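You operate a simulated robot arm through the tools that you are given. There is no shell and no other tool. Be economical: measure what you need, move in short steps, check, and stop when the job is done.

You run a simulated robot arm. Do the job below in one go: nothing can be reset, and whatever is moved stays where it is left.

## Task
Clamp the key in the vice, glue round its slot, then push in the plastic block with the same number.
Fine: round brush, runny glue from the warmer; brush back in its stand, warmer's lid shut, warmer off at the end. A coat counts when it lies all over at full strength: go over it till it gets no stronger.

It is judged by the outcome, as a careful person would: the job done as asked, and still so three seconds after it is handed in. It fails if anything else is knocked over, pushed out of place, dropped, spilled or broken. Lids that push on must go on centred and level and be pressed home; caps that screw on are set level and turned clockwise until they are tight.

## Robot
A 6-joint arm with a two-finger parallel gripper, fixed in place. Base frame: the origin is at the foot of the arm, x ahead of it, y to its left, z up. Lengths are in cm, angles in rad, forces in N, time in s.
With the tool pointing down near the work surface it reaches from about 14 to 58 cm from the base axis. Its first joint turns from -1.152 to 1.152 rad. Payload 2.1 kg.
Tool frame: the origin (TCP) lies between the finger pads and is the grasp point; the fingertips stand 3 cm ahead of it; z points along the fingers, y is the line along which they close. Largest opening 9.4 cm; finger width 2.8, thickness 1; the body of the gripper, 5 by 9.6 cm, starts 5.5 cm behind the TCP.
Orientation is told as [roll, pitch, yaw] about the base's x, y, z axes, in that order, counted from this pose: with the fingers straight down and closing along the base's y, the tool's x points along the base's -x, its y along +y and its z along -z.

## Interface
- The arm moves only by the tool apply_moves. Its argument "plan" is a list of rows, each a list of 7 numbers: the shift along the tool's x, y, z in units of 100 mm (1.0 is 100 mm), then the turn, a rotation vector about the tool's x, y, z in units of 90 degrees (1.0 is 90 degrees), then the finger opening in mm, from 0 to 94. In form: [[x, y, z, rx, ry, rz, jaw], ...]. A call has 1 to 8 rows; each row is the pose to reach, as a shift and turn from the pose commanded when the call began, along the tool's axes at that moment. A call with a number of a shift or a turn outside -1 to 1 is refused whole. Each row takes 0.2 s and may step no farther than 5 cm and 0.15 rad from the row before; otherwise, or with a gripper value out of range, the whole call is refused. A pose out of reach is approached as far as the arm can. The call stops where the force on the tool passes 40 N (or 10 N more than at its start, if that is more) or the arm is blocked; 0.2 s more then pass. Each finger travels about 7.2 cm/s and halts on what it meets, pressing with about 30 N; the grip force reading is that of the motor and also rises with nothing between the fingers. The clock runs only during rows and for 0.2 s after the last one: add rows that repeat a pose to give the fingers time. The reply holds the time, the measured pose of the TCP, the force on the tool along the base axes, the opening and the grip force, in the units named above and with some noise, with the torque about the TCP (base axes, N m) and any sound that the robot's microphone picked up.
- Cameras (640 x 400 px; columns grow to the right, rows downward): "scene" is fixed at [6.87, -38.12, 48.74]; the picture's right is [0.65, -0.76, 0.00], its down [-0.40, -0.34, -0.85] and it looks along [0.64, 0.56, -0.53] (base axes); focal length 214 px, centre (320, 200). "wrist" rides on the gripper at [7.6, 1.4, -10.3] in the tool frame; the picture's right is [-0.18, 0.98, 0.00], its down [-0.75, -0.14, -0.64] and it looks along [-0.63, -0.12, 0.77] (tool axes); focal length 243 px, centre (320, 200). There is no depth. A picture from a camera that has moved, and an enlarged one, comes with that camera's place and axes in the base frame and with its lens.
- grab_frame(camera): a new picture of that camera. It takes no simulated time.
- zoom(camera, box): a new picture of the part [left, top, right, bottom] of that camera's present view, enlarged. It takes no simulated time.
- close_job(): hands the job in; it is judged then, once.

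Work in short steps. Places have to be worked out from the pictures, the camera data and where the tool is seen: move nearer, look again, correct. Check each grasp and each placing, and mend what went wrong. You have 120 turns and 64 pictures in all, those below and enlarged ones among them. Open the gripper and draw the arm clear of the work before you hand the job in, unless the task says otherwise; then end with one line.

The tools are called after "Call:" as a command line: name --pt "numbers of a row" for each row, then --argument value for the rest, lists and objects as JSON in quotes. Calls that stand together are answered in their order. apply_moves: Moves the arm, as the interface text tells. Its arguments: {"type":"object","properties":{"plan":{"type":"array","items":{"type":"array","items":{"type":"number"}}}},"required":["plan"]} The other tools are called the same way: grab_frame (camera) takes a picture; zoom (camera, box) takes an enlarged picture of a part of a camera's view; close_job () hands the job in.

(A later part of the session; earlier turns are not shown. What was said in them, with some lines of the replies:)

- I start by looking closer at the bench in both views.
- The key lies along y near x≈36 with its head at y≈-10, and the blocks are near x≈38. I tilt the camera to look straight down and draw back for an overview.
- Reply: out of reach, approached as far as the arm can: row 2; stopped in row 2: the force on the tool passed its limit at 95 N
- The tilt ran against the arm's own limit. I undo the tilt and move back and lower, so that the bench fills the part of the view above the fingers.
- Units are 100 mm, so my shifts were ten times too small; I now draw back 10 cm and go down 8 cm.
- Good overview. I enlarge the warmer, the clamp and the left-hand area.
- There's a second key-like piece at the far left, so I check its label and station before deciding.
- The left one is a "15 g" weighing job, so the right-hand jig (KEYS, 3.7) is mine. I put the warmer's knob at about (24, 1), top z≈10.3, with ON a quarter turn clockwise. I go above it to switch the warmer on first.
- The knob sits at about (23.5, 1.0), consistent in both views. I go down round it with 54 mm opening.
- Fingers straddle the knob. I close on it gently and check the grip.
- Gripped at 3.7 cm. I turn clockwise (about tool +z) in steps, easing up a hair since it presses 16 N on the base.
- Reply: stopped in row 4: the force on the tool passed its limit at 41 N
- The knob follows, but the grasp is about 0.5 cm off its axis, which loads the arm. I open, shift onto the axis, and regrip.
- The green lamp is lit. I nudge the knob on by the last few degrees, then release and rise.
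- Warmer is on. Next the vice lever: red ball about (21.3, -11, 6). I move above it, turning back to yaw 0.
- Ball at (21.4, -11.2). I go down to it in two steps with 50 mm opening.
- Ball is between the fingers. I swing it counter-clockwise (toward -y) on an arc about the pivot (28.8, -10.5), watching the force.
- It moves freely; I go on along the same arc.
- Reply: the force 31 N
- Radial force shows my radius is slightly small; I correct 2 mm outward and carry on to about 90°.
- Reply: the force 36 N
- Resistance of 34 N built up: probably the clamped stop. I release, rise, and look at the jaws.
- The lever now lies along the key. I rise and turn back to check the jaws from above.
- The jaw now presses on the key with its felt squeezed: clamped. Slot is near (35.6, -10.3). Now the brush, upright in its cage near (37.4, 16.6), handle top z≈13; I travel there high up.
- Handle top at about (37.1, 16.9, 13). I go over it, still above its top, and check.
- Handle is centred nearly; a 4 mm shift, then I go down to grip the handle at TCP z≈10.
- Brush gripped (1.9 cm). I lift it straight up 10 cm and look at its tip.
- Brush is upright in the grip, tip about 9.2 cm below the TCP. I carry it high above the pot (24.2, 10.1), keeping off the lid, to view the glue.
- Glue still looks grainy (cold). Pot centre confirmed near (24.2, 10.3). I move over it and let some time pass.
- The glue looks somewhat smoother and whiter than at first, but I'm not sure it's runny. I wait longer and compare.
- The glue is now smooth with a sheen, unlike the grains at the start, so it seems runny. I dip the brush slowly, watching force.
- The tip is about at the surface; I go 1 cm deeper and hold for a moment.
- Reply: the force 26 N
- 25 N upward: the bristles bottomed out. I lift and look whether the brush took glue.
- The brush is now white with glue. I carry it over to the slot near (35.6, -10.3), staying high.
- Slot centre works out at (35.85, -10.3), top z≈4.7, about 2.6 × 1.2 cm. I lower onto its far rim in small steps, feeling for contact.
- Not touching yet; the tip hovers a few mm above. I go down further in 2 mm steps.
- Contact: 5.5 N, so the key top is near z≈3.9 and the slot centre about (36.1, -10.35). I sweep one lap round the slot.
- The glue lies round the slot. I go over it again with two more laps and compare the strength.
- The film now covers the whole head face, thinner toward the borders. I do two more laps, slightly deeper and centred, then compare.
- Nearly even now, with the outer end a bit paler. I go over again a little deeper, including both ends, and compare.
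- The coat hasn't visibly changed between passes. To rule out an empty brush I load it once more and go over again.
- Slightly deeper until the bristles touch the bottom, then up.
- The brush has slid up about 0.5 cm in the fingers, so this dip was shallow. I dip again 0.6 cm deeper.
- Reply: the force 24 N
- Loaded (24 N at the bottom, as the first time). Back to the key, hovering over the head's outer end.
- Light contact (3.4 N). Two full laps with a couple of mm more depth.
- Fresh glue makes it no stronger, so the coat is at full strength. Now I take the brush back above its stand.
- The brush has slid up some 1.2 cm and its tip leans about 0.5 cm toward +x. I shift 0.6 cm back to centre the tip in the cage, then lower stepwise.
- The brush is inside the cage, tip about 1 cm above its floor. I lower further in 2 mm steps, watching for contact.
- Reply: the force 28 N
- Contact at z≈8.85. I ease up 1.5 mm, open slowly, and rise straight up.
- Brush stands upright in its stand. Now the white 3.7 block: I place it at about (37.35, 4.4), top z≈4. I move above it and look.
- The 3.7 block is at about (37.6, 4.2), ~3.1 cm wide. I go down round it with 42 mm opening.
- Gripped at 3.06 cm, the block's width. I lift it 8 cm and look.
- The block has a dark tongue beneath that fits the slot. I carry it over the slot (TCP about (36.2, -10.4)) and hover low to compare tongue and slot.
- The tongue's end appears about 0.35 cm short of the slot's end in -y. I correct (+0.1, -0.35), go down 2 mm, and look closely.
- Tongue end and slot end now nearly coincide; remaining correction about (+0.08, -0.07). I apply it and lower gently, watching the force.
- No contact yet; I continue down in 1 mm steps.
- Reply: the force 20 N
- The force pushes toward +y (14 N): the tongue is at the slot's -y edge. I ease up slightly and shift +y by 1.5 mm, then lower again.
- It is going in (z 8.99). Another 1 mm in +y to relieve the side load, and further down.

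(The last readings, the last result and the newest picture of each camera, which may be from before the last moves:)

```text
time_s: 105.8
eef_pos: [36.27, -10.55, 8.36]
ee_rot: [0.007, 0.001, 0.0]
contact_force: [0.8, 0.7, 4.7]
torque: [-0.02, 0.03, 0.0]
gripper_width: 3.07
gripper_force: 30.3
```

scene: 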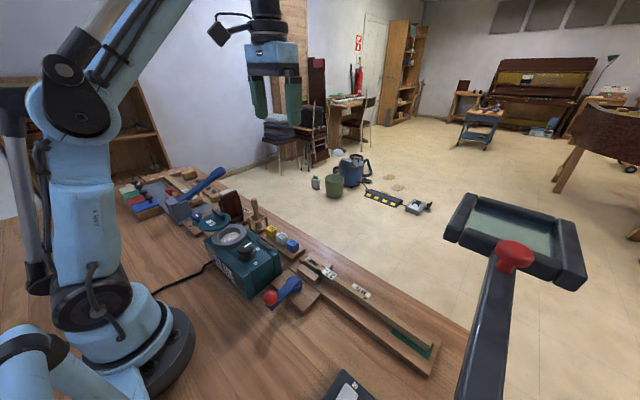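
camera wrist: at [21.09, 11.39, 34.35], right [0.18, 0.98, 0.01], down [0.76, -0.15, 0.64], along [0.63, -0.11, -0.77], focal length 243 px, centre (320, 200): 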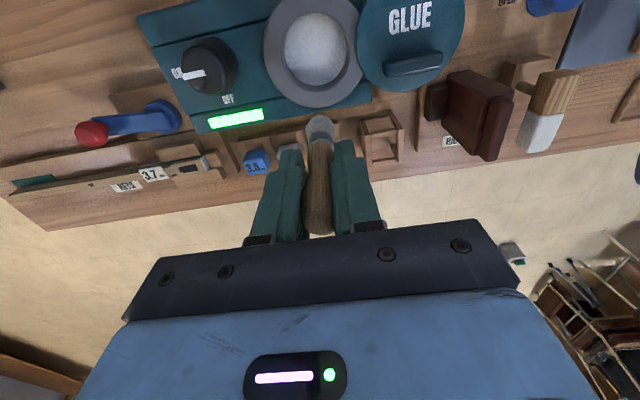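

Sliding in freely with about 4 N. I keep pressing down until it bottoms out.

Call:
apply_moves --pt "0 0 0.015 0 0 0 20" --pt "0 0 0.03 0 0 0 20" --pt "0 0 0.045 0 0 0 20"

Call:
apply_moves --pt "0 0 0.015 0 0 0 20" --pt "0 0 0.03 0 0 0 20" --pt "0 0 0.045 0 0 0 20"

```text
time_s: 106.6
eef_pos: [36.3, -10.41, 8.02]
ee_rot: [0.007, 0.003, -0.001]
contact_force: [-0.2, 4.0, 23.7]
torque: [-0.06, -0.02, 0.02]
gripper_width: 3.03
gripper_force: 29.5
```

```text
time_s: 107.4
eef_pos: [36.17, -10.53, 7.63]
ee_rot: [0.005, 0.005, 0.0]
contact_force: [0.1, 1.3, 12.7]
torque: [-0.13, -0.03, 0.03]
gripper_width: 3.06
gripper_force: 29.8
stopped in row 3: the force on the tool passed its limit at 46 N (the readings are from after the stop); the commanded pose is now the measured one
```

Force rose to 46 N, probably home, though the fingers may have slipped. I release, rise, close the fingers, and press on the block's top to be sure.

Call:
apply_moves --pt "0 0 0 0 0 0 36" --pt "0 0 0 0 0 0 44" --pt "0 0 -0.3 0 0 0 44" --pt "0 0 -0.5 0 0 0 44" --pt "0 0 -0.5 0 0 0 10" --pt "0 0 -0.5 0 0 0 0" --pt "0 0 -0.5 0 0 0 0"

Call:
zoom --camera "scene" --box '[295, 235, 345, 275]'

```text
time_s: 109.0
eef_pos: [36.32, -10.6, 12.66]
ee_rot: [0.007, 0.003, 0.0]
contact_force: [0.7, 0.0, 0.0]
torque: [0.0, 0.01, -0.02]
gripper_width: 0.02
gripper_force: 29.5
```

```text
10.00 times, centred on (320, 255) of scene
camera zoom: at [6.87, -38.12, 48.74], right [0.65, -0.76, 0.0], down [-0.4, -0.34, -0.85], along [0.64, 0.56, -0.53], focal length 2145 px, centre (320, -350)
```

zoom: 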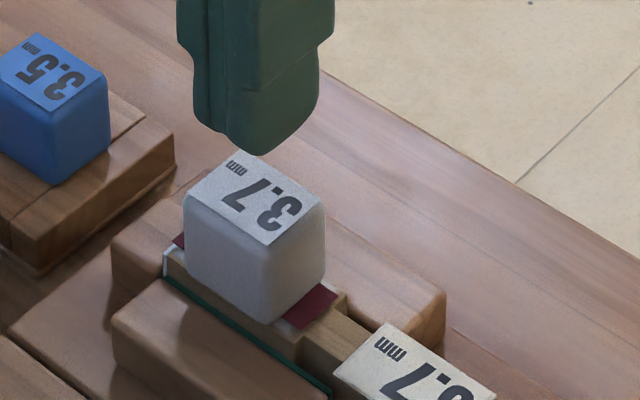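

The block sits level on the key with its red base on the glue. I press its top with closed fingers to make sure it's home.

Call:
apply_moves --pt "0 0 0.1 0 0 0 0" --pt "0 0 0.18 0 0 0 0" --pt "0 0 0.22 0 0 0 0" --pt "0 0 0.26 0 0 0 0" --pt "0 0 0.3 0 0 0 0" --pt "0 0 0.34 0 0 0 0" --pt "0 0 0.38 0 0 0 0" --pt "0 0 0.42 0 0 0 0"

```text
time_s: 110.1
eef_pos: [36.38, -10.59, 10.15]
ee_rot: [0.009, 0.007, 0.0]
contact_force: [-0.8, 0.8, 16.9]
torque: [-0.03, 0.03, 0.02]
gripper_width: 0.0
gripper_force: 29.9
stopped in row 5: the force on the tool passed its limit at 55 N (the readings are from after the stop); the commanded pose is now the measured one
```

Firm stop at 55 N with the top at z≈7.1. One more press to see whether it moves any further.

Call:
apply_moves --pt "0 0 0.01 0 0 0 0" --pt "0 0 0.02 0 0 0 0" --pt "0 0 0.03 0 0 0 0" --pt "0 0 0.04 0 0 0 0" --pt "0 0 0.05 0 0 0 0"

```text
time_s: 110.5
eef_pos: [36.41, -10.44, 10.07]
ee_rot: [0.008, 0.007, 0.001]
contact_force: [-0.9, 1.6, 17.5]
torque: [-0.01, 0.03, 0.01]
gripper_width: 0.0
gripper_force: 30.3
stopped in row 2: the force on the tool passed its limit at 45 N (the readings are from after the stop); the commanded pose is now the measured one
```

The block is home. Next, switch the warmer off: I rise and go above the knob (24.0, 1.0).

Call:
apply_moves --pt "0 0 -0.4 0 0 0 20" --pt "0 0 -0.8 0 0 0 50" --pt "0.3 0.3 -0.9 0 0 0 50" --pt "0.6 0.6 -0.9 0 0 0 50" --pt "0.9 0.9 -0.9 0 0 0 50" --pt "1.0 1.0 -0.9 0 0 0 50"

Call:
apply_moves --pt "0.23 0.15 0 0 0 0 52" --pt "0.23 0.15 0.3 0 0 0 52" --pt "0.23 0.15 0.3 0 0 0 52"

```text
time_s: 111.9
eef_pos: [26.41, -0.59, 19.26]
ee_rot: [0.009, 0.008, -0.004]
contact_force: [-0.8, -0.2, 0.0]
torque: [0.02, 0.0, 0.01]
gripper_width: 5.02
gripper_force: 0.1
```

```text
time_s: 112.7
eef_pos: [24.15, 1.02, 16.19]
ee_rot: [0.008, 0.008, 0.0]
contact_force: [0.1, 0.4, 0.1]
torque: [0.0, -0.04, 0.06]
gripper_width: 5.19
gripper_force: 0.1
```

Over the knob. I go down to TCP z≈12.6, close, and turn counter-clockwise.

Call:
apply_moves --pt "0.01 0 0.2 0 0 0 52" --pt "0.01 0 0.36 0 0 0 52" --pt "0.01 0 0.36 0 0 0 36" --pt "0.01 0 0.36 0 0 0 32" --pt "0.01 0 0.36 0 0 0 32"

Call:
apply_moves --pt "0 0 0 0 0 -0.09 32" --pt "0 0 0 0 0 -0.18 32" --pt "0 0 0 0 0 -0.27 32" --pt "0 0 0 0 0 -0.36 32" --pt "0 0 0 0 0 -0.45 32" --pt "0 0 0 0 0 -0.54 32" --pt "0 0 0 0 0 -0.63 32" --pt "0 0 0 0 0 -0.72 32"

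```text
time_s: 113.9
eef_pos: [23.99, 0.9, 12.58]
ee_rot: [0.01, 0.008, 0.0]
contact_force: [1.0, 1.0, -2.9]
torque: [-0.02, 0.28, 0.01]
gripper_width: 3.72
gripper_force: 44.8
```

```text
time_s: 115.7
eef_pos: [24.1, 1.03, 12.63]
ee_rot: [0.008, -0.006, 1.135]
contact_force: [8.5, 13.5, -4.5]
torque: [-0.33, 0.27, -0.01]
gripper_width: 3.76
gripper_force: 45.2
```

Turning well. The remaining ~0.47 rad, then open and rise.

Call:
apply_moves --pt "0 0 0 0 0 -0.09 32" --pt "0 0 0 0 0 -0.18 32" --pt "0 0 0 0 0 -0.27 32" --pt "0 0 0 0 0 -0.3 32" --pt "0 0 0 0 0 -0.3 32"

Call:
apply_moves --pt "0 0 0 0 0 0 50" --pt "0 0 0 0 0 0 50" --pt "0 0 -0.3 0 0 0 50" --pt "0 0 -0.7 0 0 0 50" --pt "0 0 -0.9 0 0 0 50" --pt "0 0 -0.9 0 0 0 50"

```text
time_s: 116.9
eef_pos: [24.02, 0.87, 12.68]
ee_rot: [0.003, -0.006, 1.603]
contact_force: [15.5, 0.6, -8.3]
torque: [0.73, -0.21, -0.42]
gripper_width: 3.73
gripper_force: 44.8
```

```text
time_s: 118.3
eef_pos: [23.88, 0.78, 21.65]
ee_rot: [0.005, -0.008, 1.603]
contact_force: [-0.3, -1.0, -0.9]
torque: [-0.01, 0.03, 0.01]
gripper_width: 4.99
gripper_force: 0.1
```

Warmer turned back to OFF (to be confirmed in the next picture). I move over the pot for a close look at the lid and how it's held.

Call:
apply_moves --pt "-0.4 0 0 0 0 0 50" --pt "-0.8 0 0 0 0 0 50" --pt "-1.0 0 0 0 0 0 50" --pt "-1.0 0 0 0 0 0 50"

Call:
grab_frame --camera "wrist"

```text
time_s: 119.3
eef_pos: [23.66, 10.95, 21.69]
ee_rot: [0.006, -0.01, 1.602]
contact_force: [0.3, -0.3, 0.4]
torque: [0.02, -0.01, 0.01]
gripper_width: 5.0
gripper_force: 0.1
```

```text
2 pictures are left
camera wrist: at [22.63, 3.11, 32.13], right [-0.99, 0.15, 0.01], down [0.12, 0.75, 0.65], along [0.09, 0.64, -0.76], focal length 243 px, centre (320, 200)
```

wrist: 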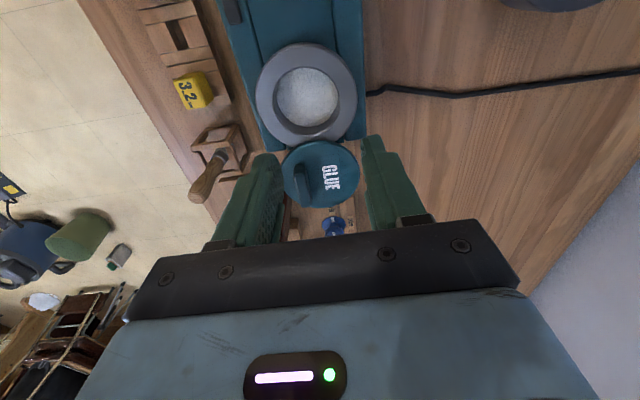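

The lid sits beside the pot at its rim height, with a bar handle at about (26.45, 18.2, 11.5) running along y. My fingers already close along x; I move above the handle and lower around it carefully.

Call:
apply_moves --pt "-0.35 -0.14 0 0 0 0 40" --pt "-0.72 -0.29 0 0 0 0 40" --pt "-0.72 -0.29 0.35 0 0 0 40" --pt "-0.72 -0.29 0.6 0 0 0 40" --pt "-0.72 -0.29 0.72 0 0 0 40" --pt "-0.72 -0.29 0.78 0 0 0 40" --pt "-0.72 -0.29 0.78 0 0 0 40"

Call:
apply_moves --pt "0 0 0 0 0 0 26" --pt "0 0 0 0 0 0 16" --pt "0 0 0 0 0 0 6" --pt "0 0 0 0 0 0 6"

```text
time_s: 120.9
eef_pos: [26.39, 18.21, 13.9]
ee_rot: [0.005, -0.009, 1.602]
contact_force: [-0.4, 0.2, -0.3]
torque: [0.0, 0.0, -0.07]
gripper_width: 3.99
gripper_force: 0.0
```

```text
time_s: 121.9
eef_pos: [26.42, 18.14, 13.99]
ee_rot: [0.003, -0.006, 1.6]
contact_force: [18.3, 0.0, -5.1]
torque: [-0.25, -0.41, -0.29]
gripper_width: 1.71
gripper_force: 10.1
```

One finger met the handle first (18 N in +x), so the handle is a little farther in +x. I shift 3 mm and finish the grip.

Call:
apply_moves --pt "0 -0.02 0 0 0 0 6" --pt "0 -0.035 0 0 0 0 6" --pt "0 -0.035 0 0 0 0 6"

```text
time_s: 122.7
eef_pos: [26.63, 18.17, 13.93]
ee_rot: [0.01, -0.01, 1.597]
contact_force: [3.2, -1.8, -7.0]
torque: [-0.11, -0.46, -1.26]
gripper_width: 1.28
gripper_force: 45.3
```

Gripped at 1.28 cm. I test the lid: a small lift of 4 mm to feel whether it's loose or hinged.

Call:
apply_moves --pt "0 0 -0.02 0 0 0 6" --pt "0 0 -0.04 0 0 0 6"

```text
time_s: 123.3
eef_pos: [26.6, 18.19, 14.41]
ee_rot: [0.007, -0.009, 1.602]
contact_force: [-0.3, -0.6, -36.9]
torque: [-0.01, -0.28, -1.26]
gripper_width: 1.32
gripper_force: 45.5
```

It resists lifting (37 N), so the lid swivels or slides on a pivot. I go back down and test a small push toward the pot (-y).

Call:
apply_moves --pt "0 0 0.03 0 0 0 6" --pt "0 0 0.045 0 0 0 6" --pt "0.02 0 0.045 0 0 0 6" --pt "0.04 0 0.045 0 0 0 6"

```text
time_s: 124.3
eef_pos: [26.55, 17.81, 13.98]
ee_rot: [0.007, -0.01, 1.603]
contact_force: [-15.6, 0.6, 38.3]
torque: [-0.01, -0.1, -1.28]
gripper_width: 1.33
gripper_force: 45.2
```

Moving -y brings a -x pull of the handle (a swivel, pivot probably near (28.4, 14.3)) and I'm pressing down too hard. I ease up and follow toward -x.

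Call:
apply_moves --pt "0 0 -0.02 0 0 0 6" --pt "0 0.015 -0.025 0 0 0 6" --pt "0 0.03 -0.025 0 0 0 6"

```text
time_s: 125.1
eef_pos: [26.67, 17.74, 14.2]
ee_rot: [-0.001, -0.007, 1.602]
contact_force: [13.2, -1.0, -38.2]
torque: [-0.12, -0.28, -1.27]
gripper_width: 1.31
gripper_force: 44.7
```

In x the handle is stiff while y is free. I centre x and z and push 1 cm further in -y, watching the side force.

Call:
apply_moves --pt "0 -0.015 0.012 0 0 0 6" --pt "0.03 -0.015 0.012 0 0 0 6" --pt "0.06 -0.015 0.012 0 0 0 6" --pt "0.1 -0.015 0.012 0 0 0 6"

```text
time_s: 126.1
eef_pos: [26.56, 16.85, 14.17]
ee_rot: [0.005, -0.008, 1.6]
contact_force: [10.4, 0.1, 38.2]
torque: [-0.03, -0.54, -1.26]
gripper_width: 1.31
gripper_force: 45.2
```

Again free in y. I relieve the vertical load and go 1.5 cm on; finger width will show whether the handle comes along.

Call:
apply_moves --pt "0 0.0 -0.006 0 0 0 6" --pt "0.04 0.0 -0.006 0 0 0 6" --pt "0.08 0.0 -0.006 0 0 0 6" --pt "0.12 0.0 -0.006 0 0 0 6" --pt "0.16 0.0 -0.006 0 0 0 6"

Call:
zoom --camera "scene" --box '[190, 180, 310, 280]'

```text
time_s: 127.3
eef_pos: [26.62, 15.16, 14.07]
ee_rot: [0.005, -0.008, 1.602]
contact_force: [8.6, 0.6, 26.8]
torque: [0.47, -0.64, -1.27]
gripper_width: 1.29
gripper_force: 44.9
```

```text
4.00 times, centred on (250, 230) of scene
camera zoom: at [6.86, -38.13, 48.74], right [0.65, -0.76, 0.0], down [-0.4, -0.34, -0.85], along [0.64, 0.56, -0.53], focal length 858 px, centre (600, 80)
```

zoom: 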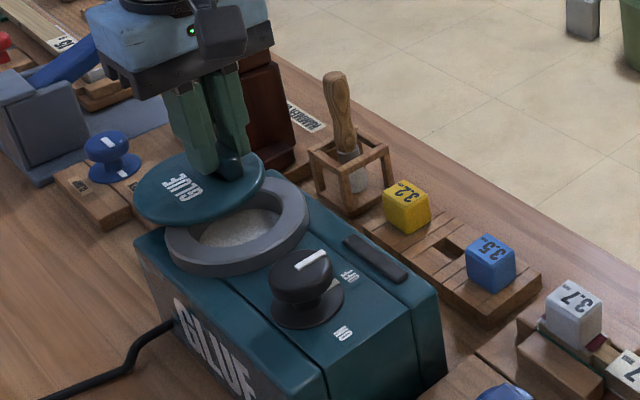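

The lid slides along y, translating without turning; lamp and knob show OFF. I keep sliding toward -y in small steps until it meets its stop.

Call:
apply_moves --pt "0.05 -0.006 -0.006 0 0 0 6" --pt "0.1 -0.006 -0.006 0 0 0 6" --pt "0.15 -0.006 -0.006 0 0 0 6" --pt "0.2 -0.006 -0.006 0 0 0 6" --pt "0.25 -0.006 -0.006 0 0 0 6" --pt "0.3 -0.006 -0.006 0 0 0 6" --pt "0.35 -0.006 -0.006 0 0 0 6" --pt "0.4 -0.006 -0.006 0 0 0 6"

```text
time_s: 129.1
eef_pos: [26.67, 11.12, 14.09]
ee_rot: [0.013, -0.009, 1.602]
contact_force: [-28.3, 0.1, 6.6]
torque: [0.6, 0.12, -1.26]
gripper_width: 1.29
gripper_force: 44.9
```

Travel is nearly done (y 11.1). I relieve x slightly and go on in 2 mm steps until the y force rises.

Call:
apply_moves --pt "0.0 0.012 0 0 0 0 6" --pt "0.02 0.012 0 0 0 0 6" --pt "0.04 0.012 0 0 0 0 6" --pt "0.06 0.012 0 0 0 0 6" --pt "0.08 0.012 0 0 0 0 6" --pt "0.1 0.012 0 0 0 0 6"

```text
time_s: 130.5
eef_pos: [26.55, 10.42, 14.08]
ee_rot: [0.009, -0.013, 1.604]
contact_force: [-19.5, 19.2, 0.7]
torque: [-0.79, 0.14, -1.33]
gripper_width: 1.29
gripper_force: 45.9
```

Resistance in y of 19 N at y≈10.4: the end stop. One more firm push to be sure.

Call:
apply_moves --pt "0.02 0.005 0 0 0 0 6" --pt "0.04 0.005 0 0 0 0 6" --pt "0.06 0.005 0 0 0 0 6"

```text
time_s: 131.1
eef_pos: [26.67, 10.24, 13.99]
ee_rot: [0.006, -0.026, 1.6]
contact_force: [-3.1, 7.4, -0.9]
torque: [-0.15, -0.26, -1.4]
gripper_width: 1.28
gripper_force: 45.5
stopped in row 3: the force on the tool passed its limit at 40 N (the readings are from after the stop); the commanded pose is now the measured one
```

It's at its stop. I release, rise, draw clear, and take the last picture of the whole work area.

Call:
apply_moves --pt "0 0 0 0 0 0 26" --pt "0 0 0 0 0 0 36" --pt "0 0 -0.3 0 0 0 40" --pt "0 0 -0.7 0 0 0 40" --pt "0 0 -1.0 0 0 0 40"

Call:
apply_moves --pt "0 0 -0.4 0 0 0 40" --pt "0 0 -0.8 0 0 0 40" --pt "-0.3 0 -1.0 0 0 0 40" --pt "-0.5 0.0 -1.0 0 0 0 40"

Call:
zoom --camera "scene" --box '[200, 190, 350, 300]'

```text
time_s: 132.3
eef_pos: [26.72, 10.02, 24.2]
ee_rot: [0.007, -0.025, 1.605]
contact_force: [-0.1, 0.4, 0.4]
torque: [0.0, -0.02, -0.02]
gripper_width: 3.98
gripper_force: 0.2
```

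```text
time_s: 133.3
eef_pos: [26.64, 14.78, 34.34]
ee_rot: [0.006, -0.022, 1.603]
contact_force: [-0.6, 0.5, 0.0]
torque: [-0.02, 0.01, 0.03]
gripper_width: 3.99
gripper_force: 0.1
```

```text
3.64 times, centred on (275, 245) of scene
camera zoom: at [6.87, -38.12, 48.74], right [0.65, -0.76, 0.0], down [-0.4, -0.34, -0.85], along [0.64, 0.56, -0.53], focal length 780 px, centre (484, 36)
```

zoom: 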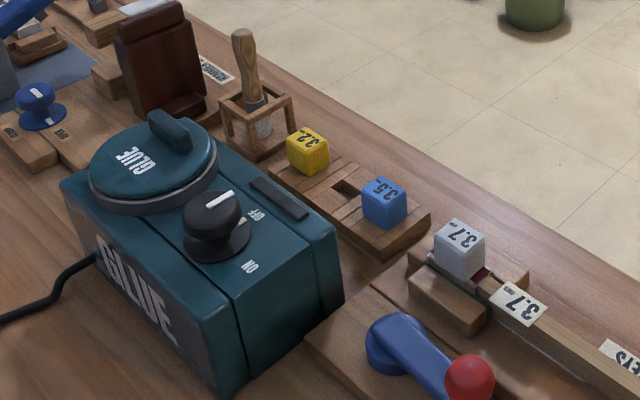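

The lid covers the pot, the lamp is dark with the knob at OFF, the brush stands in its stand, and the 3.7 block sits in the clamped key. The arm is clear, so I hand in.

Call:
close_job

```text
The job is handed in.
```

The 3.7 key is clamped in the vice, glued round its slot at full strength, and the 3.7 block is pressed home; the brush is back in its stand, the warmer's lid is shut and the warmer is off.
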